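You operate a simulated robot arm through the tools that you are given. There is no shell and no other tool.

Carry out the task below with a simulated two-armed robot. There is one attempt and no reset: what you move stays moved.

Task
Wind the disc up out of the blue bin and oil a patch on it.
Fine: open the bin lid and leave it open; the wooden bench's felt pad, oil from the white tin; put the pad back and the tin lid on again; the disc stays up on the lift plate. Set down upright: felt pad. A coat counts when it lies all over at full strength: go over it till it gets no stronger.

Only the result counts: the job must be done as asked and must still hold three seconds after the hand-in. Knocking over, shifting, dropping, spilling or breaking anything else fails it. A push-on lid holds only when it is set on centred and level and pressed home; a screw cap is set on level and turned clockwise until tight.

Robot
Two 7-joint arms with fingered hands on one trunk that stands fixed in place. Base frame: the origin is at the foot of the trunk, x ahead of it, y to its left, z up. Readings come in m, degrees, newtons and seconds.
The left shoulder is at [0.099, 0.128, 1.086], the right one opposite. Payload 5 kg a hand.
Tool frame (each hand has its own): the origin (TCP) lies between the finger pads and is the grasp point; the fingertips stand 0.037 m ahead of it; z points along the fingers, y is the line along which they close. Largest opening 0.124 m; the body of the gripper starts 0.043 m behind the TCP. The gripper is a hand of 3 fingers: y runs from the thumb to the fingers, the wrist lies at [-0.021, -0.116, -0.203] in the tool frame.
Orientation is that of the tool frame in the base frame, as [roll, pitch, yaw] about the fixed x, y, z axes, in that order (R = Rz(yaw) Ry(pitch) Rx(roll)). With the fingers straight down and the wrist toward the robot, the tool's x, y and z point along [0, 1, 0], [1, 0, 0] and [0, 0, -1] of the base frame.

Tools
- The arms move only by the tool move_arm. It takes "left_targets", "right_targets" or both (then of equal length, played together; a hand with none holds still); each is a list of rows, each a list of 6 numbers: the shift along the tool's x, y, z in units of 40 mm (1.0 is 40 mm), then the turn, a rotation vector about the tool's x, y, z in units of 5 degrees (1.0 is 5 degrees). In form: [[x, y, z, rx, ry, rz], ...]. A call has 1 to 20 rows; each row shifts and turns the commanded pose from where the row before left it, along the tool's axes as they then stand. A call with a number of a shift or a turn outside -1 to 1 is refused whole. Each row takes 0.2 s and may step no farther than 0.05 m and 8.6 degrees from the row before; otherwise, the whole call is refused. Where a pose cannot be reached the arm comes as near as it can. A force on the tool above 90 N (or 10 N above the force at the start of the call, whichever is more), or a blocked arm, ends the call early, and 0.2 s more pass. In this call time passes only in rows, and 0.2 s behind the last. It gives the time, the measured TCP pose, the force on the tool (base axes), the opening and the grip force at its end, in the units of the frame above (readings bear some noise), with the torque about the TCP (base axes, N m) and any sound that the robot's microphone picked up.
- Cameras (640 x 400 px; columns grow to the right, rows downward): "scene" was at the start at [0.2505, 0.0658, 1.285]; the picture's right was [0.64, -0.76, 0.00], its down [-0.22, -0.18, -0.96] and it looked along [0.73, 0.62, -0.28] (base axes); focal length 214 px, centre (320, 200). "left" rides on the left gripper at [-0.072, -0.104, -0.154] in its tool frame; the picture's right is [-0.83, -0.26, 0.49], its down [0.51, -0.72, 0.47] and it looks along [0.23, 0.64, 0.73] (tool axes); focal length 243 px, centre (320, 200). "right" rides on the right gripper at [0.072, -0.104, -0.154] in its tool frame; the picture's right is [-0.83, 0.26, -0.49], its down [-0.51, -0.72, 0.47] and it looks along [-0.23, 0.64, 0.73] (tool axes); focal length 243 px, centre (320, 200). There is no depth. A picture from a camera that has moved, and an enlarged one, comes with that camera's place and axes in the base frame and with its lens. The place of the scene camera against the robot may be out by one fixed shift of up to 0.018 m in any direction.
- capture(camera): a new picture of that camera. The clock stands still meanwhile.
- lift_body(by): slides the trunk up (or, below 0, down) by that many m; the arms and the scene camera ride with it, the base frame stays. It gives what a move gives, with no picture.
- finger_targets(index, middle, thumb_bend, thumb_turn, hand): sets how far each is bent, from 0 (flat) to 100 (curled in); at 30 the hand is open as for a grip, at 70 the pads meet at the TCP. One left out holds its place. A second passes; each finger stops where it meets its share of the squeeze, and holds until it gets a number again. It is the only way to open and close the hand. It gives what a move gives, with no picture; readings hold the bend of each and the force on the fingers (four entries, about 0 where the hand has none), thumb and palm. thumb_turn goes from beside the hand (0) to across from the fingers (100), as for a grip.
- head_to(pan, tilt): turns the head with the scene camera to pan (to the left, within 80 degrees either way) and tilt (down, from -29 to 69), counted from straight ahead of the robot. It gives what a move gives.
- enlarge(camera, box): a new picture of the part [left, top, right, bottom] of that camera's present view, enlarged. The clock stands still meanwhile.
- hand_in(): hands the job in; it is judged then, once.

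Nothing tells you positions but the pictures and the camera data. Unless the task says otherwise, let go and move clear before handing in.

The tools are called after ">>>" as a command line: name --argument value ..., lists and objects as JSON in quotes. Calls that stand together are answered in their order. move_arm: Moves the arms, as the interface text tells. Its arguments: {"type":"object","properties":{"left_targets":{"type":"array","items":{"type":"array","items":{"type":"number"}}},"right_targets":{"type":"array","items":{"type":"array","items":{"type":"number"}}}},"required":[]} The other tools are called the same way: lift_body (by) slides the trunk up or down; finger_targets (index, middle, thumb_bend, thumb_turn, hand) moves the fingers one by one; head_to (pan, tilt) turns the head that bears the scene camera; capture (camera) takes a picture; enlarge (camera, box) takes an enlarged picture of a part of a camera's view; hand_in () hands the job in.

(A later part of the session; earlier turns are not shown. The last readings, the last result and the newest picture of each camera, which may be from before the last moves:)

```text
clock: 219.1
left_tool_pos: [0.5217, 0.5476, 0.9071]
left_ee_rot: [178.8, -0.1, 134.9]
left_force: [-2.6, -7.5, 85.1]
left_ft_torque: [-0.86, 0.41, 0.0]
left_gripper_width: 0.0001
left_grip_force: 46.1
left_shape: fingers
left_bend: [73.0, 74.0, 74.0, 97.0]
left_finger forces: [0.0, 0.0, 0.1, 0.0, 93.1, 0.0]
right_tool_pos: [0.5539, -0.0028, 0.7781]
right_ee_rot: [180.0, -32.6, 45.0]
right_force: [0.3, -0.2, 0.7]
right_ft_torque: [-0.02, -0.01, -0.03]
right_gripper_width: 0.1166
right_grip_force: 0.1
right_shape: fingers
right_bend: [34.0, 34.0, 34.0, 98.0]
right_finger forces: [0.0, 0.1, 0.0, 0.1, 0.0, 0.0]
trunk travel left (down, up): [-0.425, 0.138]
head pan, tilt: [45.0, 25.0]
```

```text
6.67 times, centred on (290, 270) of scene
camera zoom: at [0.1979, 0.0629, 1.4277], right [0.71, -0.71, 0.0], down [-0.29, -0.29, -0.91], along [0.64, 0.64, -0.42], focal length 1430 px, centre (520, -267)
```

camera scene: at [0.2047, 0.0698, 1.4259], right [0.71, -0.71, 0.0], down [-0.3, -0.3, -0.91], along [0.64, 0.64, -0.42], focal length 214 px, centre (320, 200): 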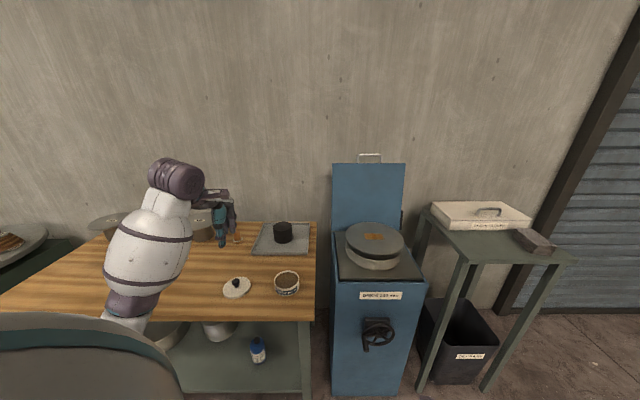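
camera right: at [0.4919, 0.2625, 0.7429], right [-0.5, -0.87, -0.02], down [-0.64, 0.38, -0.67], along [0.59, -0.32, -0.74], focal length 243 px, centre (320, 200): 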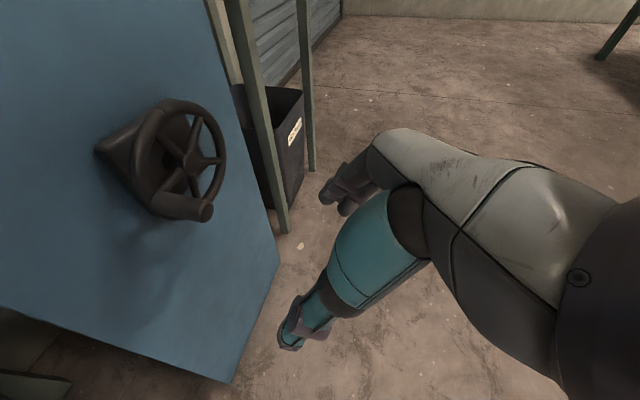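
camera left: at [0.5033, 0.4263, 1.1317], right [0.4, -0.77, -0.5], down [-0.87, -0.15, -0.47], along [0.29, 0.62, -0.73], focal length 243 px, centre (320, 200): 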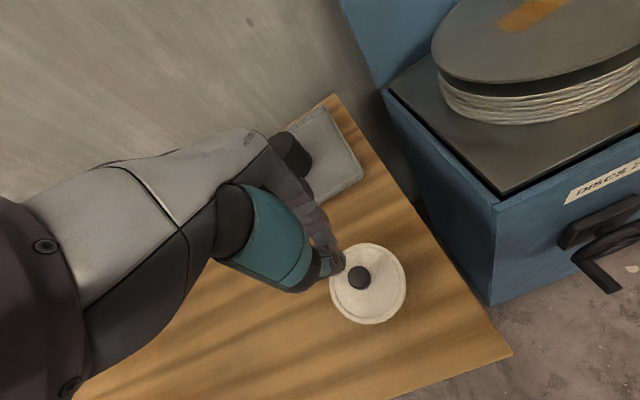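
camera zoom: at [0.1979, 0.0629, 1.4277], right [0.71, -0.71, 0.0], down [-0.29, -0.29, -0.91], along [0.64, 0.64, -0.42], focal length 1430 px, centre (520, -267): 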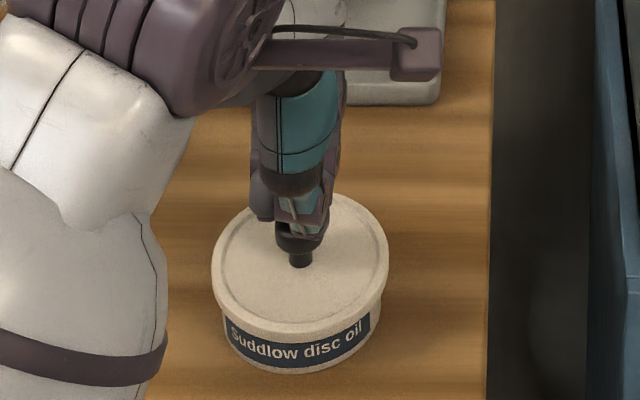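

>>> enlarge --camera "scene" --box '[265, 250, 315, 300]'

>>> enlarge --camera "left" --box '[270, 180, 420, 320]'

```text
8.00 times, centred on (290, 275) of scene
camera zoom: at [0.1979, 0.0629, 1.4277], right [0.71, -0.71, 0.0], down [-0.29, -0.29, -0.91], along [0.64, 0.64, -0.42], focal length 1716 px, centre (560, -400)
```

zoom: 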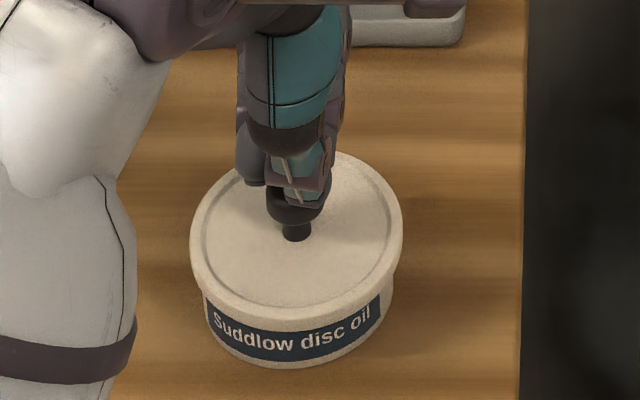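

```text
2.86 times, centred on (345, 250) of left
camera zoom: at [0.4971, 0.4214, 1.0585], right [0.41, -0.77, -0.5], down [-0.86, -0.14, -0.49], along [0.3, 0.63, -0.72], focal length 693 px, centre (249, 57)
```

zoom: 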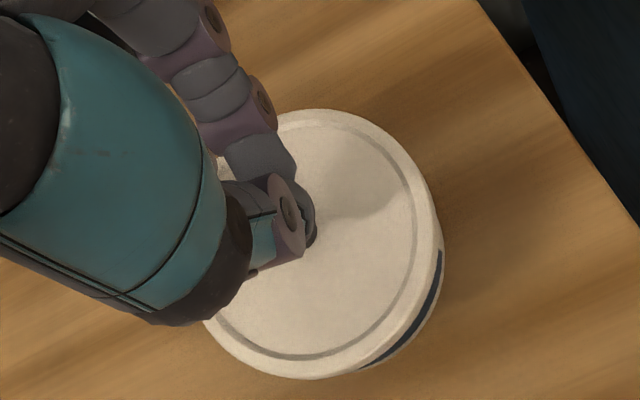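

I've pressed the knob with 85 N and it gives no further. I'll move the hand clear, lower the trunk back to its starting height, and compare the tin with the first picture from the same viewpoint.

>>> move_arm --left_targets '[[0, 0, -0.3, 0, 0, 0], [0, 0, -0.9, 0, 0, 0], [0, 0, -0.9, 0, 0, 0], [0, 0, -0.9, 0, 0, 0], [0, 0, -0.9, 0, 0, 0], [0, 0, -0.9, 0, 0, 0], [0, 0, -0.9, 0, 0, 0], [0, 0, -0.9, 0, 0, 0], [0, 0, -0.9, 0, 0, 0], [0.6, 0.6, -0.6, 0, 0, 0], [0.6, 0.6, -0.6, 0, 0, 0], [0.6, 0.6, 0, 0, 0, 0], [0.6, 0.6, 0, 0, 0, 0]]'

>>> lift_body --by -0.15

>>> head_to --pan 40.1 --tilt 16.5

>>> capture --camera "scene"

>>> enlarge --camera "scene" --box '[180, 220, 300, 320]'

```text
clock: 221.9
left_tool_pos: [0.5242, 0.691, 1.2404]
left_ee_rot: [180.0, -0.1, 134.9]
left_force: [0.4, 0.2, 0.0]
left_ft_torque: [-0.03, 0.01, -0.01]
left_gripper_width: 0.0015
left_grip_force: 0.0
left_shape: fingers
left_bend: [73.0, 74.0, 71.0, 97.0]
left_finger forces: [0.1, 0.1, 0.1, 0.0, 0.0, 0.0]
right_tool_pos: [0.5581, 0.0027, 0.7751]
right_ee_rot: [-180.0, -31.9, 45.0]
right_force: [-0.3, 0.5, -0.2]
right_ft_torque: [-0.01, 0.02, -0.01]
right_gripper_width: 0.1165
right_grip_force: 0.0
right_shape: fingers
right_bend: [34.0, 34.0, 34.0, 98.0]
right_finger forces: [0.0, 0.0, 0.0, 0.0, 0.0, 0.0]
trunk travel left (down, up): [-0.425, 0.138]
head pan, tilt: [45.0, 25.0]
```

```text
clock: 223.6
left_tool_pos: [0.5245, 0.6865, 1.0956]
left_ee_rot: [179.9, -0.1, 134.9]
left_force: [0.0, 0.4, 0.5]
left_ft_torque: [0.01, -0.01, -0.04]
left_gripper_width: 0.0013
left_grip_force: 0.1
left_shape: fingers
left_bend: [73.0, 74.0, 71.0, 97.0]
left_finger forces: [0.0, 0.0, 0.1, 0.0, 0.1, 0.0]
right_tool_pos: [0.5579, 0.0035, 0.6238]
right_ee_rot: [179.9, -32.0, 45.0]
right_force: [-0.5, 0.0, -0.5]
right_ft_torque: [-0.01, 0.01, -0.04]
right_gripper_width: 0.1165
right_grip_force: 0.0
right_shape: fingers
right_bend: [34.0, 34.0, 34.0, 98.0]
right_finger forces: [0.0, 0.0, 0.1, 0.1, 0.0, 0.0]
trunk travel left (down, up): [-0.275, 0.288]
head pan, tilt: [45.0, 25.0]
```

```text
clock: 224.3
left_tool_pos: [0.5258, 0.6872, 1.0946]
left_ee_rot: [179.9, -0.2, 135.0]
left_force: [0.9, -0.5, -0.7]
left_ft_torque: [-0.01, -0.02, 0.0]
left_gripper_width: 0.0015
left_grip_force: 0.1
left_shape: fingers
left_bend: [73.0, 74.0, 71.0, 97.0]
left_finger forces: [0.0, 0.0, 0.0, 0.0, 0.0, 0.0]
right_tool_pos: [0.5586, 0.0041, 0.6226]
right_ee_rot: [-180.0, -32.0, 44.9]
right_force: [0.2, -0.3, 0.6]
right_ft_torque: [0.01, 0.0, -0.03]
right_gripper_width: 0.1165
right_grip_force: 0.0
right_shape: fingers
right_bend: [34.0, 34.0, 34.0, 98.0]
right_finger forces: [0.1, 0.0, 0.0, 0.1, 0.1, 0.0]
trunk travel left (down, up): [-0.275, 0.288]
head pan, tilt: [40.1, 16.5]
```

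```text
taken
camera scene: at [0.2506, 0.0658, 1.285], right [0.64, -0.76, 0.0], down [-0.22, -0.18, -0.96], along [0.73, 0.62, -0.28], focal length 214 px, centre (320, 200)
```

scene: 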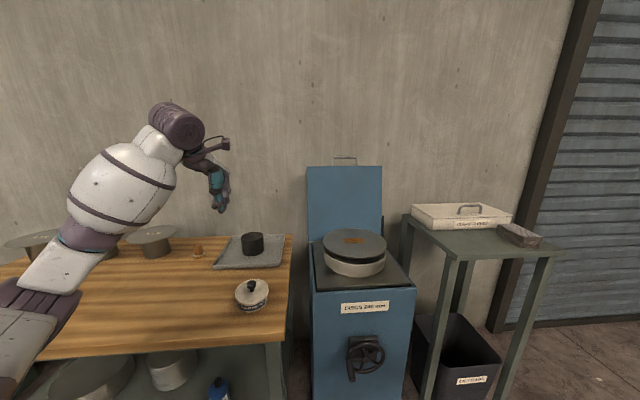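

```text
4.00 times, centred on (240, 270) of scene
camera zoom: at [0.2506, 0.0658, 1.285], right [0.64, -0.76, 0.0], down [-0.22, -0.18, -0.96], along [0.73, 0.62, -0.28], focal length 858 px, centre (640, -80)
```

zoom: 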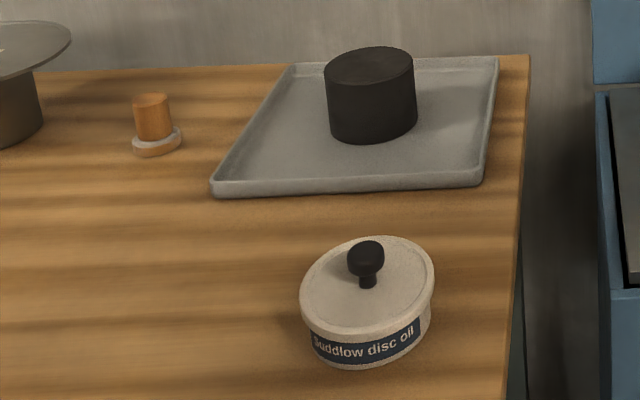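

>>> enlarge --camera "scene" --box '[225, 265, 280, 320]'

>>> enlarge --camera "left" --box '[300, 200, 520, 400]'

```text
7.27 times, centred on (252, 292) of scene
camera zoom: at [0.2506, 0.0658, 1.285], right [0.64, -0.76, 0.0], down [-0.22, -0.18, -0.96], along [0.73, 0.62, -0.28], focal length 1560 px, centre (811, -473)
```

zoom: 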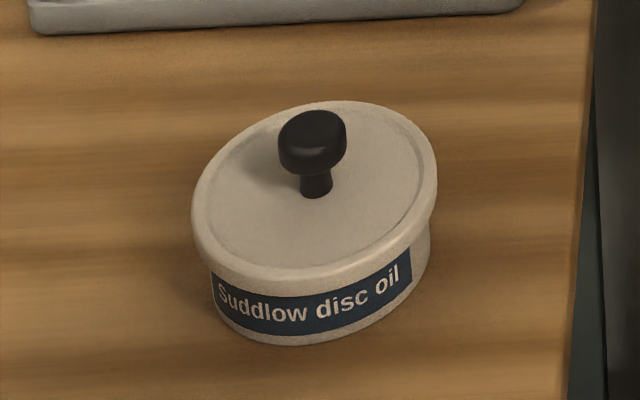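

```text
2.00 times, centred on (410, 300) of left
camera zoom: at [0.5036, 0.5625, 1.2472], right [0.4, -0.77, -0.5], down [-0.87, -0.15, -0.47], along [0.29, 0.62, -0.73], focal length 485 px, centre (140, 0)
```

zoom: 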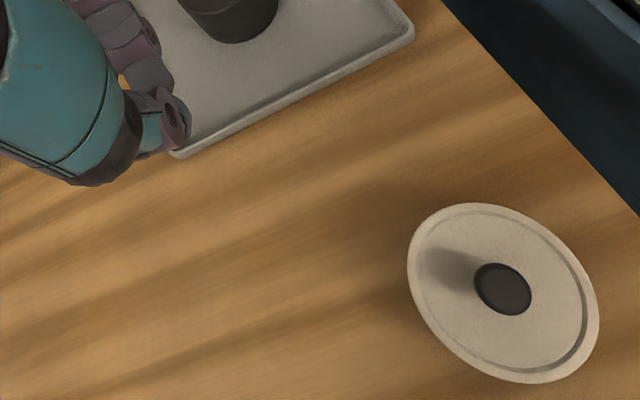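

From the starting viewpoint I can see the lid sits tilted, front low and back high, because it is a few millimetres too near me. I'll raise the trunk again, regrip the knob about 5 mm further back and reseat it.

>>> lift_body --by 0.15

>>> finger_targets --hand "left" --index 54 --middle 54 --thumb_bend 50

>>> move_arm --left_targets '[[-0.6, -0.57, 0, 0, 0, 0], [-0.6, -0.57, 0, 0, 0, 0], [-0.6, -0.57, 0, 0, 0, 0], [-0.65, -0.58, 0, 0, 0, 0], [0, 0, 0.9, 0, 0, 0], [0, 0, 0.9, 0, 0, 0], [0, 0, 0.9, 0, 0, 0], [0, 0, 0.9, 0, 0, 0], [0, 0, 0.9, 0, 0, 0], [0, 0, 0.9, 0, 0, 0], [0, 0, 0.9, 0, 0, 0]]'

>>> head_to --pan 45 --tilt 35

>>> capture --camera "scene"

>>> enlarge --camera "left" --box '[270, 180, 420, 320]'

```text
clock: 226.1
left_tool_pos: [0.5255, 0.6871, 1.2439]
left_ee_rot: [-180.0, -0.3, 134.9]
left_force: [0.4, 0.8, -0.2]
left_ft_torque: [0.03, 0.01, 0.01]
left_gripper_width: 0.0016
left_grip_force: 0.1
left_shape: fingers
left_bend: [73.0, 74.0, 71.0, 97.0]
left_finger forces: [0.0, 0.0, 0.0, 0.1, 0.0, 0.0]
right_tool_pos: [0.5581, 0.0036, 0.7719]
right_ee_rot: [180.0, -31.9, 45.0]
right_force: [0.5, 0.6, 0.0]
right_ft_torque: [-0.03, 0.03, 0.02]
right_gripper_width: 0.1166
right_grip_force: 0.0
right_shape: fingers
right_bend: [34.0, 34.0, 34.0, 98.0]
right_finger forces: [0.0, 0.0, 0.0, 0.0, 0.0, 0.1]
trunk travel left (down, up): [-0.425, 0.138]
head pan, tilt: [40.1, 16.5]
```

```text
clock: 227.1
left_tool_pos: [0.5254, 0.6864, 1.2439]
left_ee_rot: [179.9, -0.2, 134.9]
left_force: [0.2, -0.7, -1.0]
left_ft_torque: [0.0, 0.03, -0.03]
left_gripper_width: 0.0607
left_grip_force: 0.0
left_shape: fingers
left_bend: [54.0, 54.0, 50.0, 97.0]
left_finger forces: [0.1, 0.0, 0.1, 0.1, 0.0, 0.0]
right_tool_pos: [0.5572, 0.0043, 0.7722]
right_ee_rot: [-179.9, -32.0, 45.0]
right_force: [-0.2, 0.6, 0.0]
right_ft_torque: [-0.02, 0.02, 0.03]
right_gripper_width: 0.1164
right_grip_force: 0.1
right_shape: fingers
right_bend: [34.0, 34.0, 34.0, 98.0]
right_finger forces: [0.0, 0.0, 0.0, 0.1, 0.0, 0.1]
trunk travel left (down, up): [-0.425, 0.138]
head pan, tilt: [40.1, 16.5]
```

```text
clock: 229.5
left_tool_pos: [0.5298, 0.5514, 0.9918]
left_ee_rot: [179.9, -0.3, 135.1]
left_force: [-0.3, 0.7, 0.8]
left_ft_torque: [-0.04, -0.03, 0.01]
left_gripper_width: 0.0611
left_grip_force: 0.1
left_shape: fingers
left_bend: [54.0, 54.0, 50.0, 97.0]
left_finger forces: [0.0, 0.0, 0.1, 0.0, 0.1, 0.0]
right_tool_pos: [0.5578, 0.0039, 0.7722]
right_ee_rot: [180.0, -32.1, 45.0]
right_force: [0.0, 0.1, -0.8]
right_ft_torque: [-0.01, 0.05, -0.03]
right_gripper_width: 0.1164
right_grip_force: 0.0
right_shape: fingers
right_bend: [34.0, 34.0, 34.0, 98.0]
right_finger forces: [0.0, 0.0, 0.1, 0.0, 0.1, 0.0]
trunk travel left (down, up): [-0.425, 0.138]
head pan, tilt: [40.1, 16.5]
```

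```text
clock: 230.3
left_tool_pos: [0.5302, 0.5513, 0.9928]
left_ee_rot: [179.9, -0.2, 134.9]
left_force: [0.0, 1.1, -0.1]
left_ft_torque: [-0.02, -0.01, -0.01]
left_gripper_width: 0.0612
left_grip_force: 0.0
left_shape: fingers
left_bend: [54.0, 54.0, 50.0, 97.0]
left_finger forces: [0.0, 0.1, 0.0, 0.0, 0.0, 0.1]
right_tool_pos: [0.5573, 0.0022, 0.7727]
right_ee_rot: [-180.0, -31.9, 44.9]
right_force: [0.4, 0.5, -0.2]
right_ft_torque: [0.03, -0.01, 0.02]
right_gripper_width: 0.1164
right_grip_force: 0.0
right_shape: fingers
right_bend: [34.0, 34.0, 34.0, 98.0]
right_finger forces: [0.1, 0.0, 0.1, 0.0, 0.0, 0.1]
trunk travel left (down, up): [-0.425, 0.138]
head pan, tilt: [45.0, 35.0]
```

```text
taken
camera scene: at [0.2022, 0.0679, 1.4101], right [0.71, -0.71, 0.0], down [-0.41, -0.41, -0.82], along [0.58, 0.58, -0.57], focal length 214 px, centre (320, 200)
```

scene: 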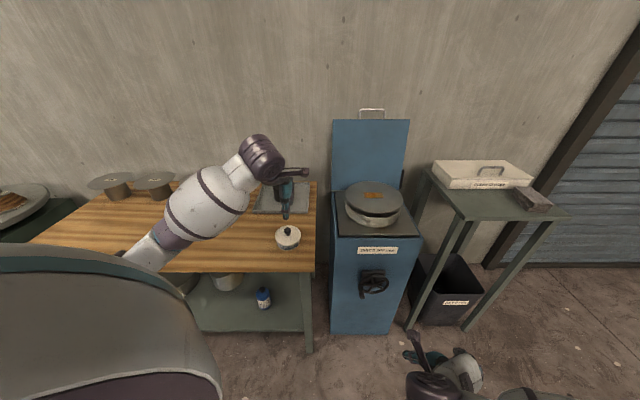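

```text
2.86 times, centred on (345, 250) of left
camera zoom: at [0.5082, 0.4264, 1.1458], right [0.4, -0.77, -0.5], down [-0.87, -0.15, -0.47], along [0.29, 0.62, -0.73], focal length 693 px, centre (249, 57)
```

zoom: 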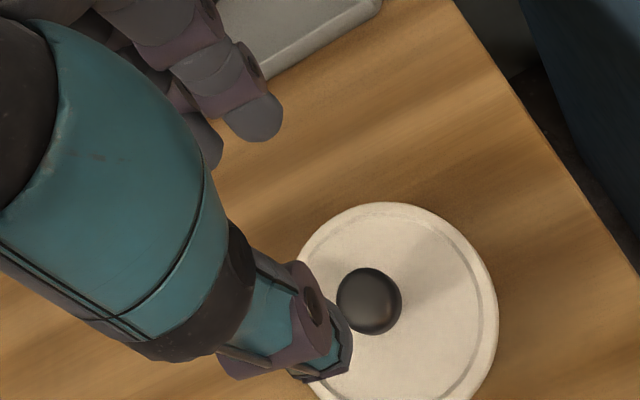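

>>> move_arm --left_targets '[[0, 0.03, 0.9, 0, 0, 0], [0, 0, 0.9, 0, 0, 0], [0, 0, 0.6, 0, 0, 0], [0, 0, 0.15, 0, 0, 0]]'

>>> finger_targets --hand "left" --index 74 --middle 74 --thumb_bend 74

>>> enlarge --camera "left" --box '[270, 180, 420, 320]'

>>> enlarge --camera "scene" --box '[265, 210, 315, 260]'

```text
clock: 231.3
left_tool_pos: [0.5313, 0.5559, 0.8896]
left_ee_rot: [179.9, -0.1, 134.9]
left_force: [0.4, 0.9, -0.3]
left_ft_torque: [0.02, -0.01, -0.02]
left_gripper_width: 0.0609
left_grip_force: 0.3
left_shape: fingers
left_bend: [54.0, 54.0, 50.0, 97.0]
left_finger forces: [0.0, 0.3, 0.1, 0.1, 0.0, 0.0]
right_tool_pos: [0.5582, 0.004, 0.7724]
right_ee_rot: [180.0, -32.0, 45.0]
right_force: [-0.9, -0.2, -0.1]
right_ft_torque: [0.0, 0.02, 0.02]
right_gripper_width: 0.1167
right_grip_force: 0.1
right_shape: fingers
right_bend: [34.0, 34.0, 34.0, 98.0]
right_finger forces: [0.1, 0.0, 0.0, 0.0, 0.0, 0.0]
trunk travel left (down, up): [-0.425, 0.138]
head pan, tilt: [45.0, 35.0]
```

```text
clock: 232.3
left_tool_pos: [0.5307, 0.5544, 0.8905]
left_ee_rot: [179.9, -0.1, 134.9]
left_force: [-0.8, 0.3, 3.9]
left_ft_torque: [-0.13, 0.06, -0.05]
left_gripper_width: 0.0156
left_grip_force: 15.7
left_shape: fingers
left_bend: [73.0, 72.0, 66.0, 96.0]
left_finger forces: [7.8, 8.3, 0.0, 0.0, 15.4, 0.0]
right_tool_pos: [0.5581, 0.0037, 0.7729]
right_ee_rot: [179.9, -32.0, 45.1]
right_force: [0.5, 0.4, 0.0]
right_ft_torque: [-0.02, -0.02, 0.01]
right_gripper_width: 0.1166
right_grip_force: 0.1
right_shape: fingers
right_bend: [34.0, 34.0, 34.0, 98.0]
right_finger forces: [0.0, 0.1, 0.0, 0.0, 0.0, 0.0]
trunk travel left (down, up): [-0.425, 0.138]
head pan, tilt: [45.0, 35.0]
```

```text
2.86 times, centred on (345, 250) of left
camera zoom: at [0.509, 0.4308, 1.0441], right [0.4, -0.77, -0.5], down [-0.87, -0.15, -0.47], along [0.29, 0.62, -0.73], focal length 693 px, centre (249, 57)
```

zoom: 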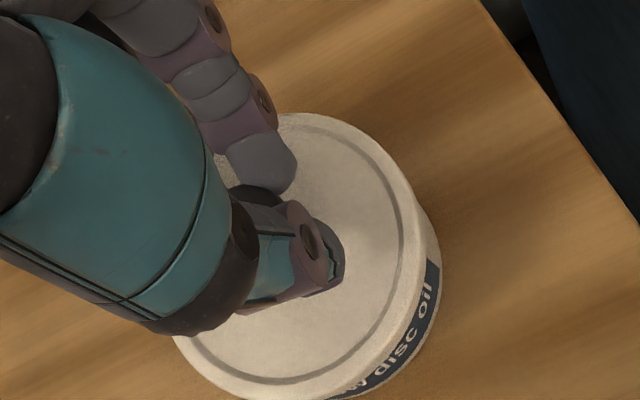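

```text
8.00 times, centred on (290, 235) of scene
camera zoom: at [0.2018, 0.0676, 1.4101], right [0.71, -0.71, 0.0], down [-0.41, -0.41, -0.82], along [0.58, 0.58, -0.57], focal length 1716 px, centre (560, -80)
```

zoom: 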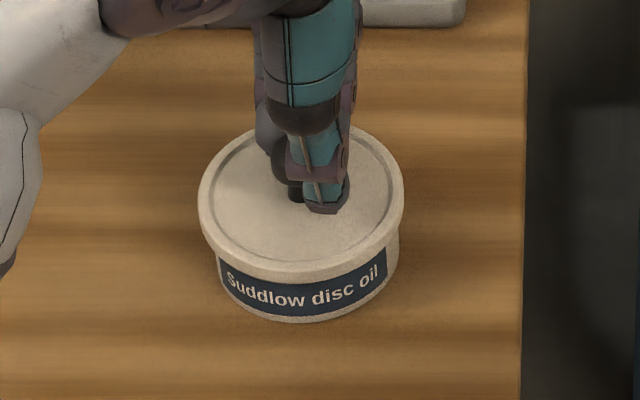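

>>> move_arm --left_targets '[[-0.04, 0, 0.08, 0, 0, 0]]'

>>> move_arm --left_targets '[[0, 0, 0.08, 0, 0, 0]]'

>>> move_arm --left_targets '[[0, 0, 0.06, 0, 0, 0]]'

>>> enlarge --camera "scene" --box '[265, 210, 315, 260]'

>>> enlarge --camera "left" --box '[270, 180, 420, 320]'

```text
clock: 232.7
left_tool_pos: [0.5307, 0.5543, 0.8889]
left_ee_rot: [179.6, 0.0, 135.0]
left_force: [-2.0, 6.3, 12.8]
left_ft_torque: [-0.04, 0.13, -0.08]
left_gripper_width: 0.0152
left_grip_force: 18.1
left_shape: fingers
left_bend: [73.0, 72.0, 67.0, 96.0]
left_finger forces: [8.9, 12.2, 0.0, 0.1, 15.6, 0.0]
right_tool_pos: [0.5567, 0.0035, 0.7735]
right_ee_rot: [-179.9, -32.1, 44.9]
right_force: [0.1, -0.8, -0.3]
right_ft_torque: [0.01, -0.04, 0.03]
right_gripper_width: 0.1165
right_grip_force: 0.1
right_shape: fingers
right_bend: [34.0, 34.0, 34.0, 98.0]
right_finger forces: [0.1, 0.1, 0.0, 0.0, 0.0, 0.0]
trunk travel left (down, up): [-0.425, 0.138]
head pan, tilt: [45.0, 35.0]
```

```text
clock: 233.1
left_tool_pos: [0.5315, 0.5549, 0.8855]
left_ee_rot: [179.7, 0.0, 135.0]
left_force: [0.8, 10.9, 20.2]
left_ft_torque: [0.09, 0.05, -0.07]
left_gripper_width: 0.0147
left_grip_force: 20.8
left_shape: fingers
left_bend: [73.0, 73.0, 68.0, 96.0]
left_finger forces: [10.7, 16.6, 0.1, 0.1, 15.0, 0.1]
right_tool_pos: [0.5581, 0.0027, 0.7735]
right_ee_rot: [180.0, -32.1, 45.0]
right_force: [0.3, -0.6, -0.1]
right_ft_torque: [0.0, 0.01, -0.01]
right_gripper_width: 0.1164
right_grip_force: 0.0
right_shape: fingers
right_bend: [34.0, 34.0, 34.0, 98.0]
right_finger forces: [0.1, 0.0, 0.1, 0.0, 0.1, 0.0]
trunk travel left (down, up): [-0.425, 0.138]
head pan, tilt: [45.0, 35.0]
```

```text
clock: 233.5
left_tool_pos: [0.5326, 0.5547, 0.8833]
left_ee_rot: [179.6, -0.2, 135.0]
left_force: [5.5, 15.3, 28.9]
left_ft_torque: [0.35, -0.18, -0.03]
left_gripper_width: 0.014
left_grip_force: 23.7
left_shape: fingers
left_bend: [73.0, 73.0, 68.0, 96.0]
left_finger forces: [15.4, 20.6, 0.0, 0.0, 11.8, 0.0]
right_tool_pos: [0.5565, 0.0036, 0.7737]
right_ee_rot: [-180.0, -32.1, 44.9]
right_force: [0.0, 0.0, 0.0]
right_ft_torque: [0.0, -0.01, 0.01]
right_gripper_width: 0.1167
right_grip_force: 0.1
right_shape: fingers
right_bend: [34.0, 34.0, 34.0, 98.0]
right_finger forces: [0.0, 0.1, 0.1, 0.0, 0.1, 0.0]
trunk travel left (down, up): [-0.425, 0.138]
head pan, tilt: [45.0, 35.0]
```

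```text
8.00 times, centred on (290, 235) of scene
camera zoom: at [0.2006, 0.0671, 1.4105], right [0.71, -0.71, 0.0], down [-0.4, -0.41, -0.82], along [0.58, 0.58, -0.57], focal length 1716 px, centre (560, -80)
```

zoom: 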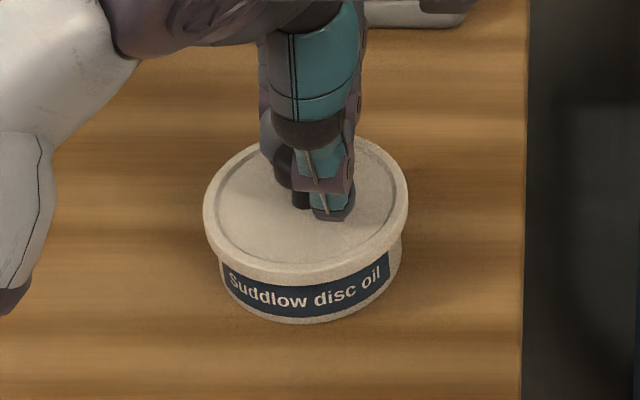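

```text
2.86 times, centred on (345, 250) of left
camera zoom: at [0.5089, 0.4296, 1.0364], right [0.4, -0.77, -0.5], down [-0.87, -0.15, -0.48], along [0.29, 0.62, -0.73], focal length 693 px, centre (249, 57)
```

zoom: 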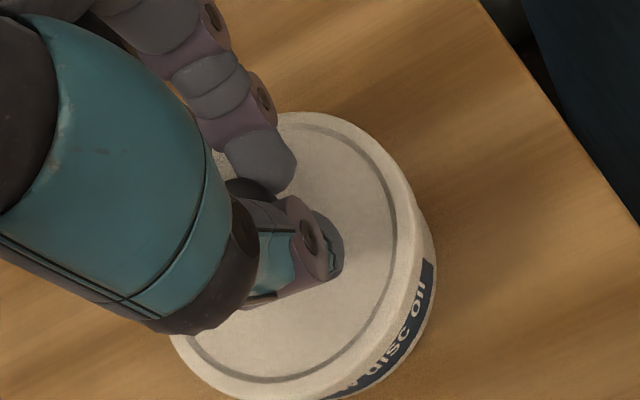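

>>> move_arm --left_targets '[[0, 0, -0.2, 0, 0, 0], [0.04, 0.1, 0, 0, 0, 0]]'

>>> move_arm --left_targets '[[0, 0, 0.12, 0, 0, 0]]'

>>> move_arm --left_targets '[[0, 0, 0.08, 0, 0, 0]]'

>>> enlarge --camera "scene" --box '[265, 210, 315, 260]'

```text
clock: 234.1
left_tool_pos: [0.5326, 0.5563, 0.888]
left_ee_rot: [-179.9, -0.2, 134.8]
left_force: [-1.5, -3.7, -1.4]
left_ft_torque: [-0.11, 0.02, -0.02]
left_gripper_width: 0.0145
left_grip_force: 16.9
left_shape: fingers
left_bend: [73.0, 73.0, 67.0, 95.0]
left_finger forces: [8.4, 9.5, 0.0, 0.0, 15.6, 0.0]
right_tool_pos: [0.5567, 0.0034, 0.7729]
right_ee_rot: [180.0, -32.0, 45.0]
right_force: [-0.8, 0.8, 0.8]
right_ft_torque: [0.0, 0.0, 0.01]
right_gripper_width: 0.1165
right_grip_force: 0.0
right_shape: fingers
right_bend: [34.0, 34.0, 34.0, 98.0]
right_finger forces: [0.0, 0.0, 0.0, 0.1, 0.1, 0.0]
trunk travel left (down, up): [-0.425, 0.138]
head pan, tilt: [45.0, 35.0]
```

```text
clock: 234.5
left_tool_pos: [0.5317, 0.557, 0.8846]
left_ee_rot: [179.9, -0.2, 135.1]
left_force: [-0.4, -1.3, 3.6]
left_ft_torque: [-0.17, 0.01, -0.02]
left_gripper_width: 0.0142
left_grip_force: 16.9
left_shape: fingers
left_bend: [73.0, 73.0, 67.0, 95.0]
left_finger forces: [9.3, 10.5, 0.0, 0.1, 14.8, 0.0]
right_tool_pos: [0.5575, 0.0026, 0.7733]
right_ee_rot: [-179.9, -31.9, 44.9]
right_force: [0.2, 0.4, -0.1]
right_ft_torque: [-0.02, -0.01, 0.01]
right_gripper_width: 0.1165
right_grip_force: 0.1
right_shape: fingers
right_bend: [34.0, 34.0, 34.0, 98.0]
right_finger forces: [0.0, 0.0, 0.0, 0.0, 0.1, 0.0]
trunk travel left (down, up): [-0.425, 0.138]
head pan, tilt: [45.0, 35.0]
```

```text
clock: 234.9
left_tool_pos: [0.5336, 0.5578, 0.8837]
left_ee_rot: [179.7, -0.1, 135.0]
left_force: [-1.4, 0.8, 17.0]
left_ft_torque: [-0.17, 0.04, -0.02]
left_gripper_width: 0.0136
left_grip_force: 20.2
left_shape: fingers
left_bend: [73.0, 73.0, 67.0, 95.0]
left_finger forces: [11.2, 13.7, 0.1, 0.1, 15.0, 0.1]
right_tool_pos: [0.5574, 0.0021, 0.7737]
right_ee_rot: [180.0, -32.1, 45.0]
right_force: [0.7, 0.5, 0.7]
right_ft_torque: [-0.03, -0.01, 0.01]
right_gripper_width: 0.1164
right_grip_force: 0.1
right_shape: fingers
right_bend: [34.0, 34.0, 34.0, 98.0]
right_finger forces: [0.0, 0.0, 0.1, 0.0, 0.0, 0.0]
trunk travel left (down, up): [-0.425, 0.138]
head pan, tilt: [45.0, 35.0]
```

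```text
8.00 times, centred on (290, 235) of scene
camera zoom: at [0.2004, 0.0664, 1.4105], right [0.71, -0.71, 0.0], down [-0.4, -0.4, -0.82], along [0.58, 0.58, -0.57], focal length 1716 px, centre (560, -80)
```

zoom: 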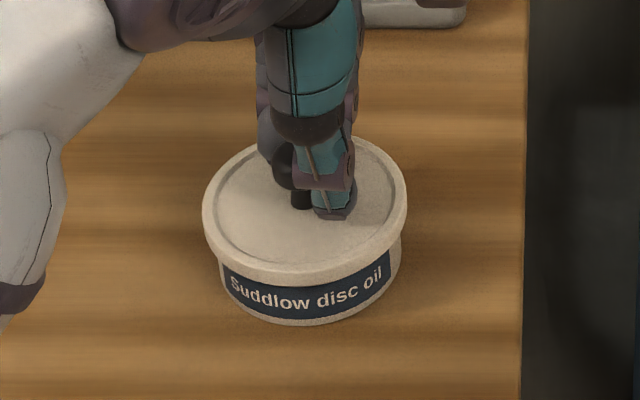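

>>> move_arm --left_targets '[[0, 0, 0.08, 0, 0, 0]]'

>>> move_arm --left_targets '[[0, 0, 0.08, 0, 0, 0]]'

>>> enlarge --camera "scene" --box '[265, 210, 315, 260]'

>>> enlarge --camera "left" --box '[270, 180, 420, 320]'

```text
clock: 235.3
left_tool_pos: [0.533, 0.558, 0.882]
left_ee_rot: [179.5, 0.0, 135.0]
left_force: [4.6, 4.4, 31.1]
left_ft_torque: [-0.03, -0.11, -0.03]
left_gripper_width: 0.0131
left_grip_force: 24.2
left_shape: fingers
left_bend: [74.0, 74.0, 67.0, 95.0]
left_finger forces: [15.8, 17.9, 0.1, 0.1, 15.2, 0.0]
right_tool_pos: [0.5573, 0.0019, 0.7733]
right_ee_rot: [179.9, -32.1, 45.0]
right_force: [0.6, 0.6, -0.4]
right_ft_torque: [0.01, -0.03, -0.01]
right_gripper_width: 0.1163
right_grip_force: 0.2
right_shape: fingers
right_bend: [34.0, 34.0, 34.0, 98.0]
right_finger forces: [0.1, 0.1, 0.0, 0.0, 0.0, 0.1]
trunk travel left (down, up): [-0.425, 0.138]
head pan, tilt: [45.0, 35.0]
```

```text
clock: 235.7
left_tool_pos: [0.5319, 0.5563, 0.8806]
left_ee_rot: [179.3, 0.0, 135.0]
left_force: [6.7, 6.6, 50.1]
left_ft_torque: [-0.25, 0.13, -0.13]
left_gripper_width: 0.0123
left_grip_force: 34.1
left_shape: fingers
left_bend: [74.0, 74.0, 69.0, 95.0]
left_finger forces: [14.0, 24.0, 0.1, 0.0, 30.1, 0.0]
right_tool_pos: [0.5562, 0.0015, 0.7746]
right_ee_rot: [180.0, -32.2, 45.0]
right_force: [0.1, 0.2, -0.7]
right_ft_torque: [-0.04, -0.01, 0.01]
right_gripper_width: 0.1166
right_grip_force: 0.1
right_shape: fingers
right_bend: [34.0, 34.0, 34.0, 98.0]
right_finger forces: [0.0, 0.0, 0.1, 0.0, 0.1, 0.0]
trunk travel left (down, up): [-0.425, 0.138]
head pan, tilt: [45.0, 35.0]
```

```text
8.00 times, centred on (290, 235) of scene
camera zoom: at [0.1988, 0.0644, 1.411], right [0.71, -0.71, 0.0], down [-0.4, -0.4, -0.82], along [0.58, 0.58, -0.57], focal length 1716 px, centre (560, -80)
```

zoom: 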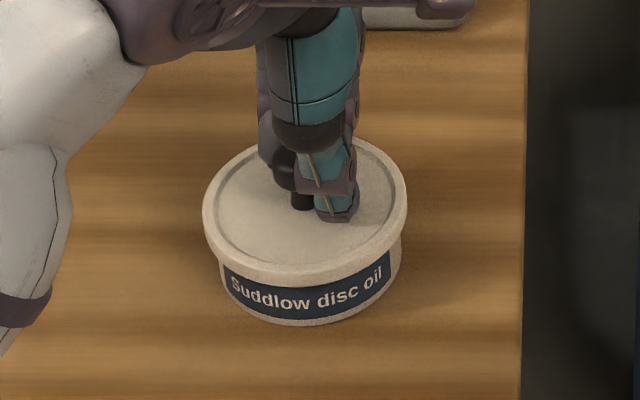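

```text
2.86 times, centred on (345, 250) of left
camera zoom: at [0.5089, 0.4316, 1.0326], right [0.41, -0.77, -0.5], down [-0.87, -0.15, -0.48], along [0.3, 0.62, -0.72], focal length 693 px, centre (249, 57)
```

zoom: 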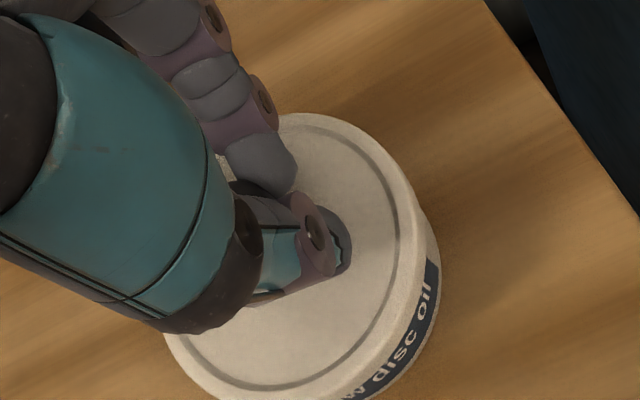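

>>> move_arm --left_targets '[[0, 0, -0.2, 0, 0, 0]]'

>>> finger_targets --hand "left" --index 58 --middle 58 --thumb_bend 55

>>> move_arm --left_targets '[[0, 0, -0.2, 0, 0, 0], [0, 0, -0.4, 0, 0, 0], [0, 0, -0.9, 0, 0, 0], [0, 0, -0.7, 0, 0, 0]]'

>>> enlarge --camera "scene" --box '[265, 210, 315, 260]'

>>> enlarge --camera "left" --box '[270, 180, 420, 320]'

```text
clock: 236.1
left_tool_pos: [0.5328, 0.5579, 0.8817]
left_ee_rot: [-179.9, -0.3, 134.9]
left_force: [8.5, 5.0, 19.5]
left_ft_torque: [0.18, -0.15, -0.01]
left_gripper_width: 0.0122
left_grip_force: 23.5
left_shape: fingers
left_bend: [74.0, 74.0, 69.0, 94.0]
left_finger forces: [12.7, 20.4, 0.0, 0.0, 14.3, 0.1]
right_tool_pos: [0.5578, 0.0039, 0.7726]
right_ee_rot: [179.9, -32.0, 45.0]
right_force: [0.1, -0.5, 0.3]
right_ft_torque: [0.01, 0.03, 0.0]
right_gripper_width: 0.1166
right_grip_force: 0.0
right_shape: fingers
right_bend: [34.0, 34.0, 34.0, 98.0]
right_finger forces: [0.1, 0.1, 0.0, 0.0, 0.0, 0.0]
trunk travel left (down, up): [-0.425, 0.138]
head pan, tilt: [45.0, 35.0]
```

```text
clock: 237.1
left_tool_pos: [0.533, 0.5567, 0.8822]
left_ee_rot: [180.0, -0.1, 135.0]
left_force: [-0.9, -1.3, 3.7]
left_ft_torque: [0.01, -0.03, 0.01]
left_gripper_width: 0.0467
left_grip_force: 2.5
left_shape: fingers
left_bend: [58.0, 58.0, 55.0, 97.0]
left_finger forces: [2.4, 2.0, 0.0, 0.0, 0.0, 0.1]
right_tool_pos: [0.5572, 0.0027, 0.773]
right_ee_rot: [-179.9, -32.0, 44.9]
right_force: [0.6, 0.5, -0.8]
right_ft_torque: [0.0, 0.0, -0.01]
right_gripper_width: 0.1164
right_grip_force: 0.0
right_shape: fingers
right_bend: [34.0, 34.0, 34.0, 98.0]
right_finger forces: [0.1, 0.0, 0.0, 0.0, 0.0, 0.0]
trunk travel left (down, up): [-0.425, 0.138]
head pan, tilt: [45.0, 35.0]
```

```text
clock: 238.1
left_tool_pos: [0.5302, 0.5547, 0.9727]
left_ee_rot: [180.0, -0.2, 134.9]
left_force: [-0.3, 0.3, -0.6]
left_ft_torque: [0.03, 0.01, 0.03]
left_gripper_width: 0.0485
left_grip_force: 0.1
left_shape: fingers
left_bend: [57.0, 57.0, 55.0, 97.0]
left_finger forces: [0.0, 0.0, 0.1, 0.1, 0.0, 0.0]
right_tool_pos: [0.5584, 0.0033, 0.7727]
right_ee_rot: [180.0, -32.0, 45.0]
right_force: [0.6, -0.3, -0.5]
right_ft_torque: [0.01, 0.0, -0.04]
right_gripper_width: 0.1165
right_grip_force: 0.0
right_shape: fingers
right_bend: [34.0, 34.0, 34.0, 98.0]
right_finger forces: [0.1, 0.1, 0.0, 0.0, 0.0, 0.0]
trunk travel left (down, up): [-0.425, 0.138]
head pan, tilt: [45.0, 35.0]
heard: snap
```

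```text
8.00 times, centred on (290, 235) of scene
camera zoom: at [0.2022, 0.0674, 1.41], right [0.71, -0.71, 0.0], down [-0.41, -0.41, -0.82], along [0.58, 0.58, -0.57], focal length 1716 px, centre (560, -80)
```

zoom: 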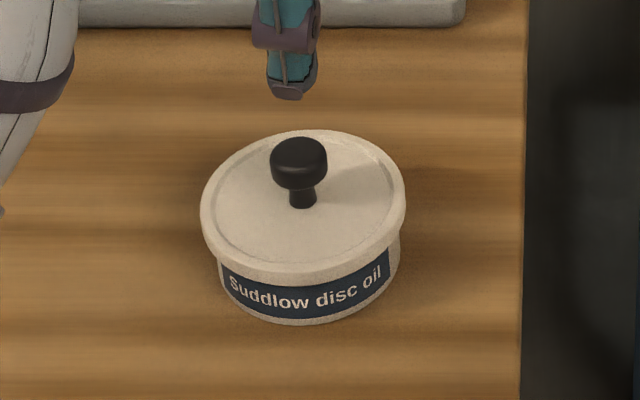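

```text
2.86 times, centred on (345, 250) of left
camera zoom: at [0.5095, 0.4321, 1.1246], right [0.4, -0.77, -0.5], down [-0.87, -0.15, -0.47], along [0.29, 0.62, -0.73], focal length 693 px, centre (249, 57)
```

zoom: 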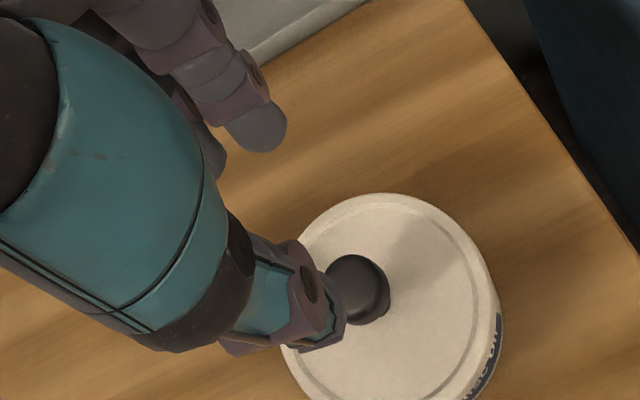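

I heard a snap just as I lifted. I'll press the knob top squarely with closed fingers to make sure the lid is home.

>>> finger_targets --hand "left" --index 74 --middle 74 --thumb_bend 72

>>> move_arm --left_targets '[[0.04, 0, 0.9, 0, 0, 0], [0, 0, 0.5, 0, 0, 0]]'

>>> move_arm --left_targets '[[0, 0, 0.2, 0, 0, 0]]'

>>> enlarge --camera "left" --box '[270, 180, 420, 320]'

>>> enlarge --camera "scene" --box '[265, 210, 315, 260]'

```text
clock: 239.1
left_tool_pos: [0.5316, 0.5569, 0.9722]
left_ee_rot: [179.9, -0.2, 134.9]
left_force: [-0.3, 0.0, -1.0]
left_ft_torque: [-0.01, -0.01, 0.0]
left_gripper_width: 0.0016
left_grip_force: 0.0
left_shape: fingers
left_bend: [73.0, 74.0, 71.0, 97.0]
left_finger forces: [0.0, 0.0, 0.1, 0.0, 0.0, 0.0]
right_tool_pos: [0.5582, 0.0037, 0.7727]
right_ee_rot: [180.0, -32.0, 45.1]
right_force: [0.0, -0.9, 0.2]
right_ft_torque: [0.0, 0.0, -0.02]
right_gripper_width: 0.1163
right_grip_force: 0.1
right_shape: fingers
right_bend: [34.0, 34.0, 34.0, 98.0]
right_finger forces: [0.0, 0.0, 0.0, 0.1, 0.0, 0.0]
trunk travel left (down, up): [-0.425, 0.138]
head pan, tilt: [45.0, 35.0]
```

```text
clock: 239.7
left_tool_pos: [0.5324, 0.5581, 0.9135]
left_ee_rot: [179.9, -0.2, 134.9]
left_force: [-0.1, -0.4, 1.1]
left_ft_torque: [0.01, 0.02, -0.02]
left_gripper_width: 0.0017
left_grip_force: 0.0
left_shape: fingers
left_bend: [73.0, 74.0, 71.0, 97.0]
left_finger forces: [0.0, 0.0, 0.1, 0.0, 0.1, 0.0]
right_tool_pos: [0.5568, 0.0029, 0.7727]
right_ee_rot: [180.0, -32.1, 45.0]
right_force: [-0.5, -0.6, 0.5]
right_ft_torque: [0.03, -0.01, 0.01]
right_gripper_width: 0.1168
right_grip_force: 0.1
right_shape: fingers
right_bend: [34.0, 34.0, 34.0, 98.0]
right_finger forces: [0.0, 0.1, 0.0, 0.1, 0.0, 0.0]
trunk travel left (down, up): [-0.425, 0.138]
head pan, tilt: [45.0, 35.0]
```

```text
clock: 240.1
left_tool_pos: [0.5318, 0.5593, 0.9068]
left_ee_rot: [179.8, -0.1, 134.9]
left_force: [0.1, -0.5, 6.6]
left_ft_torque: [-0.08, 0.03, -0.01]
left_gripper_width: 0.0012
left_grip_force: 0.2
left_shape: fingers
left_bend: [73.0, 74.0, 71.0, 97.0]
left_finger forces: [0.0, 0.1, 0.0, 0.0, 0.0, 0.1]
right_tool_pos: [0.5573, 0.004, 0.773]
right_ee_rot: [179.9, -32.0, 45.0]
right_force: [-0.7, 0.1, 0.6]
right_ft_torque: [0.01, -0.01, 0.02]
right_gripper_width: 0.1167
right_grip_force: 0.1
right_shape: fingers
right_bend: [34.0, 34.0, 34.0, 98.0]
right_finger forces: [0.0, 0.1, 0.1, 0.0, 0.0, 0.0]
trunk travel left (down, up): [-0.425, 0.138]
head pan, tilt: [45.0, 35.0]
```

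```text
2.86 times, centred on (345, 250) of left
camera zoom: at [0.5092, 0.4346, 1.0596], right [0.4, -0.77, -0.49], down [-0.87, -0.15, -0.47], along [0.29, 0.62, -0.73], focal length 693 px, centre (249, 57)
```

zoom: 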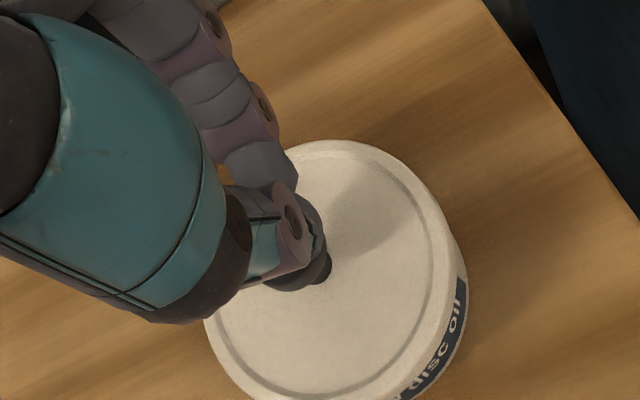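

```text
8.00 times, centred on (290, 235) of scene
camera zoom: at [0.2013, 0.0671, 1.4103], right [0.71, -0.71, 0.0], down [-0.41, -0.41, -0.82], along [0.58, 0.58, -0.57], focal length 1716 px, centre (560, -80)
```

zoom: 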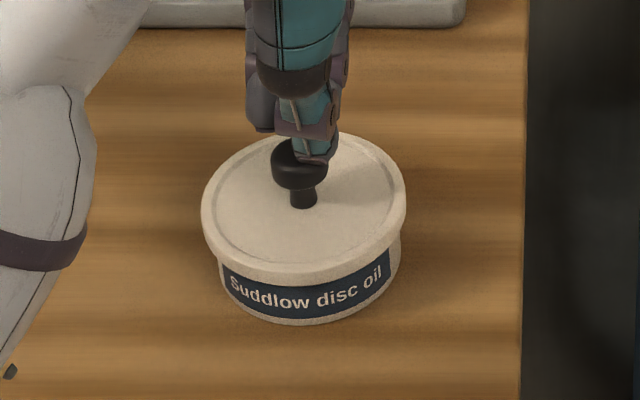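

>>> move_arm --left_targets '[[0, 0, 0.12, 0, 0, 0]]'

>>> move_arm --left_targets '[[0, 0, 0.12, 0, 0, 0]]'

>>> move_arm --left_targets '[[0, 0, 0.1, 0, 0, 0]]'

>>> enlarge --camera "scene" --box '[265, 210, 315, 260]'

```text
clock: 240.5
left_tool_pos: [0.5307, 0.5587, 0.9059]
left_ee_rot: [179.4, -0.1, 135.1]
left_force: [-3.0, -1.9, 33.8]
left_ft_torque: [-0.6, 0.21, -0.04]
left_gripper_width: 0.0007
left_grip_force: 19.6
left_shape: fingers
left_bend: [73.0, 74.0, 72.0, 98.0]
left_finger forces: [0.0, 0.1, 0.0, 0.0, 40.0, 0.0]
right_tool_pos: [0.5566, 0.0023, 0.7734]
right_ee_rot: [179.9, -32.2, 45.0]
right_force: [0.3, -1.0, 0.5]
right_ft_torque: [-0.02, 0.01, 0.06]
right_gripper_width: 0.1164
right_grip_force: 0.0
right_shape: fingers
right_bend: [34.0, 34.0, 34.0, 98.0]
right_finger forces: [0.0, 0.0, 0.0, 0.1, 0.0, 0.1]
trunk travel left (down, up): [-0.425, 0.138]
head pan, tilt: [45.0, 35.0]
```

```text
clock: 240.9
left_tool_pos: [0.5307, 0.5572, 0.9052]
left_ee_rot: [179.2, 0.0, 135.1]
left_force: [-5.7, -5.2, 61.5]
left_ft_torque: [-1.03, 0.4, -0.07]
left_gripper_width: 0.0002
left_grip_force: 35.5
left_shape: fingers
left_bend: [73.0, 74.0, 72.0, 98.0]
left_finger forces: [0.0, 0.0, 0.0, 0.0, 70.7, 0.1]
right_tool_pos: [0.5553, 0.0001, 0.7748]
right_ee_rot: [180.0, -32.4, 45.1]
right_force: [-0.2, 0.0, 0.8]
right_ft_torque: [-0.01, -0.03, -0.01]
right_gripper_width: 0.1163
right_grip_force: 0.1
right_shape: fingers
right_bend: [34.0, 34.0, 34.0, 98.0]
right_finger forces: [0.0, 0.0, 0.0, 0.0, 0.0, 0.1]
trunk travel left (down, up): [-0.425, 0.138]
head pan, tilt: [45.0, 35.0]
```

```text
clock: 241.3
left_tool_pos: [0.5271, 0.5538, 0.9054]
left_ee_rot: [178.7, 0.1, 134.8]
left_force: [-8.4, -6.5, 88.3]
left_ft_torque: [-1.25, 0.48, -0.07]
left_gripper_width: 0.0
left_grip_force: 50.9
left_shape: fingers
left_bend: [73.0, 74.0, 74.0, 98.0]
left_finger forces: [0.0, 0.0, 0.0, 0.0, 101.0, 0.0]
right_tool_pos: [0.5541, 0.001, 0.7772]
right_ee_rot: [180.0, -32.5, 45.0]
right_force: [-0.6, 0.1, -0.5]
right_ft_torque: [-0.02, -0.02, 0.03]
right_gripper_width: 0.1166
right_grip_force: 0.1
right_shape: fingers
right_bend: [34.0, 34.0, 34.0, 98.0]
right_finger forces: [0.0, 0.1, 0.0, 0.0, 0.0, 0.1]
trunk travel left (down, up): [-0.425, 0.138]
head pan, tilt: [45.0, 35.0]
```

```text
8.00 times, centred on (290, 235) of scene
camera zoom: at [0.1937, 0.0597, 1.4121], right [0.71, -0.71, 0.0], down [-0.4, -0.4, -0.82], along [0.58, 0.58, -0.57], focal length 1716 px, centre (560, -80)
```

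zoom: 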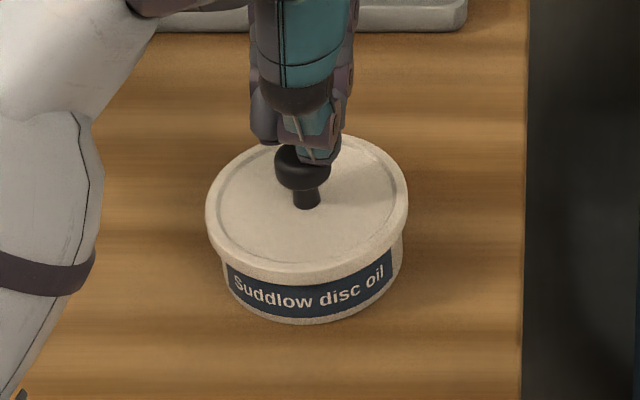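

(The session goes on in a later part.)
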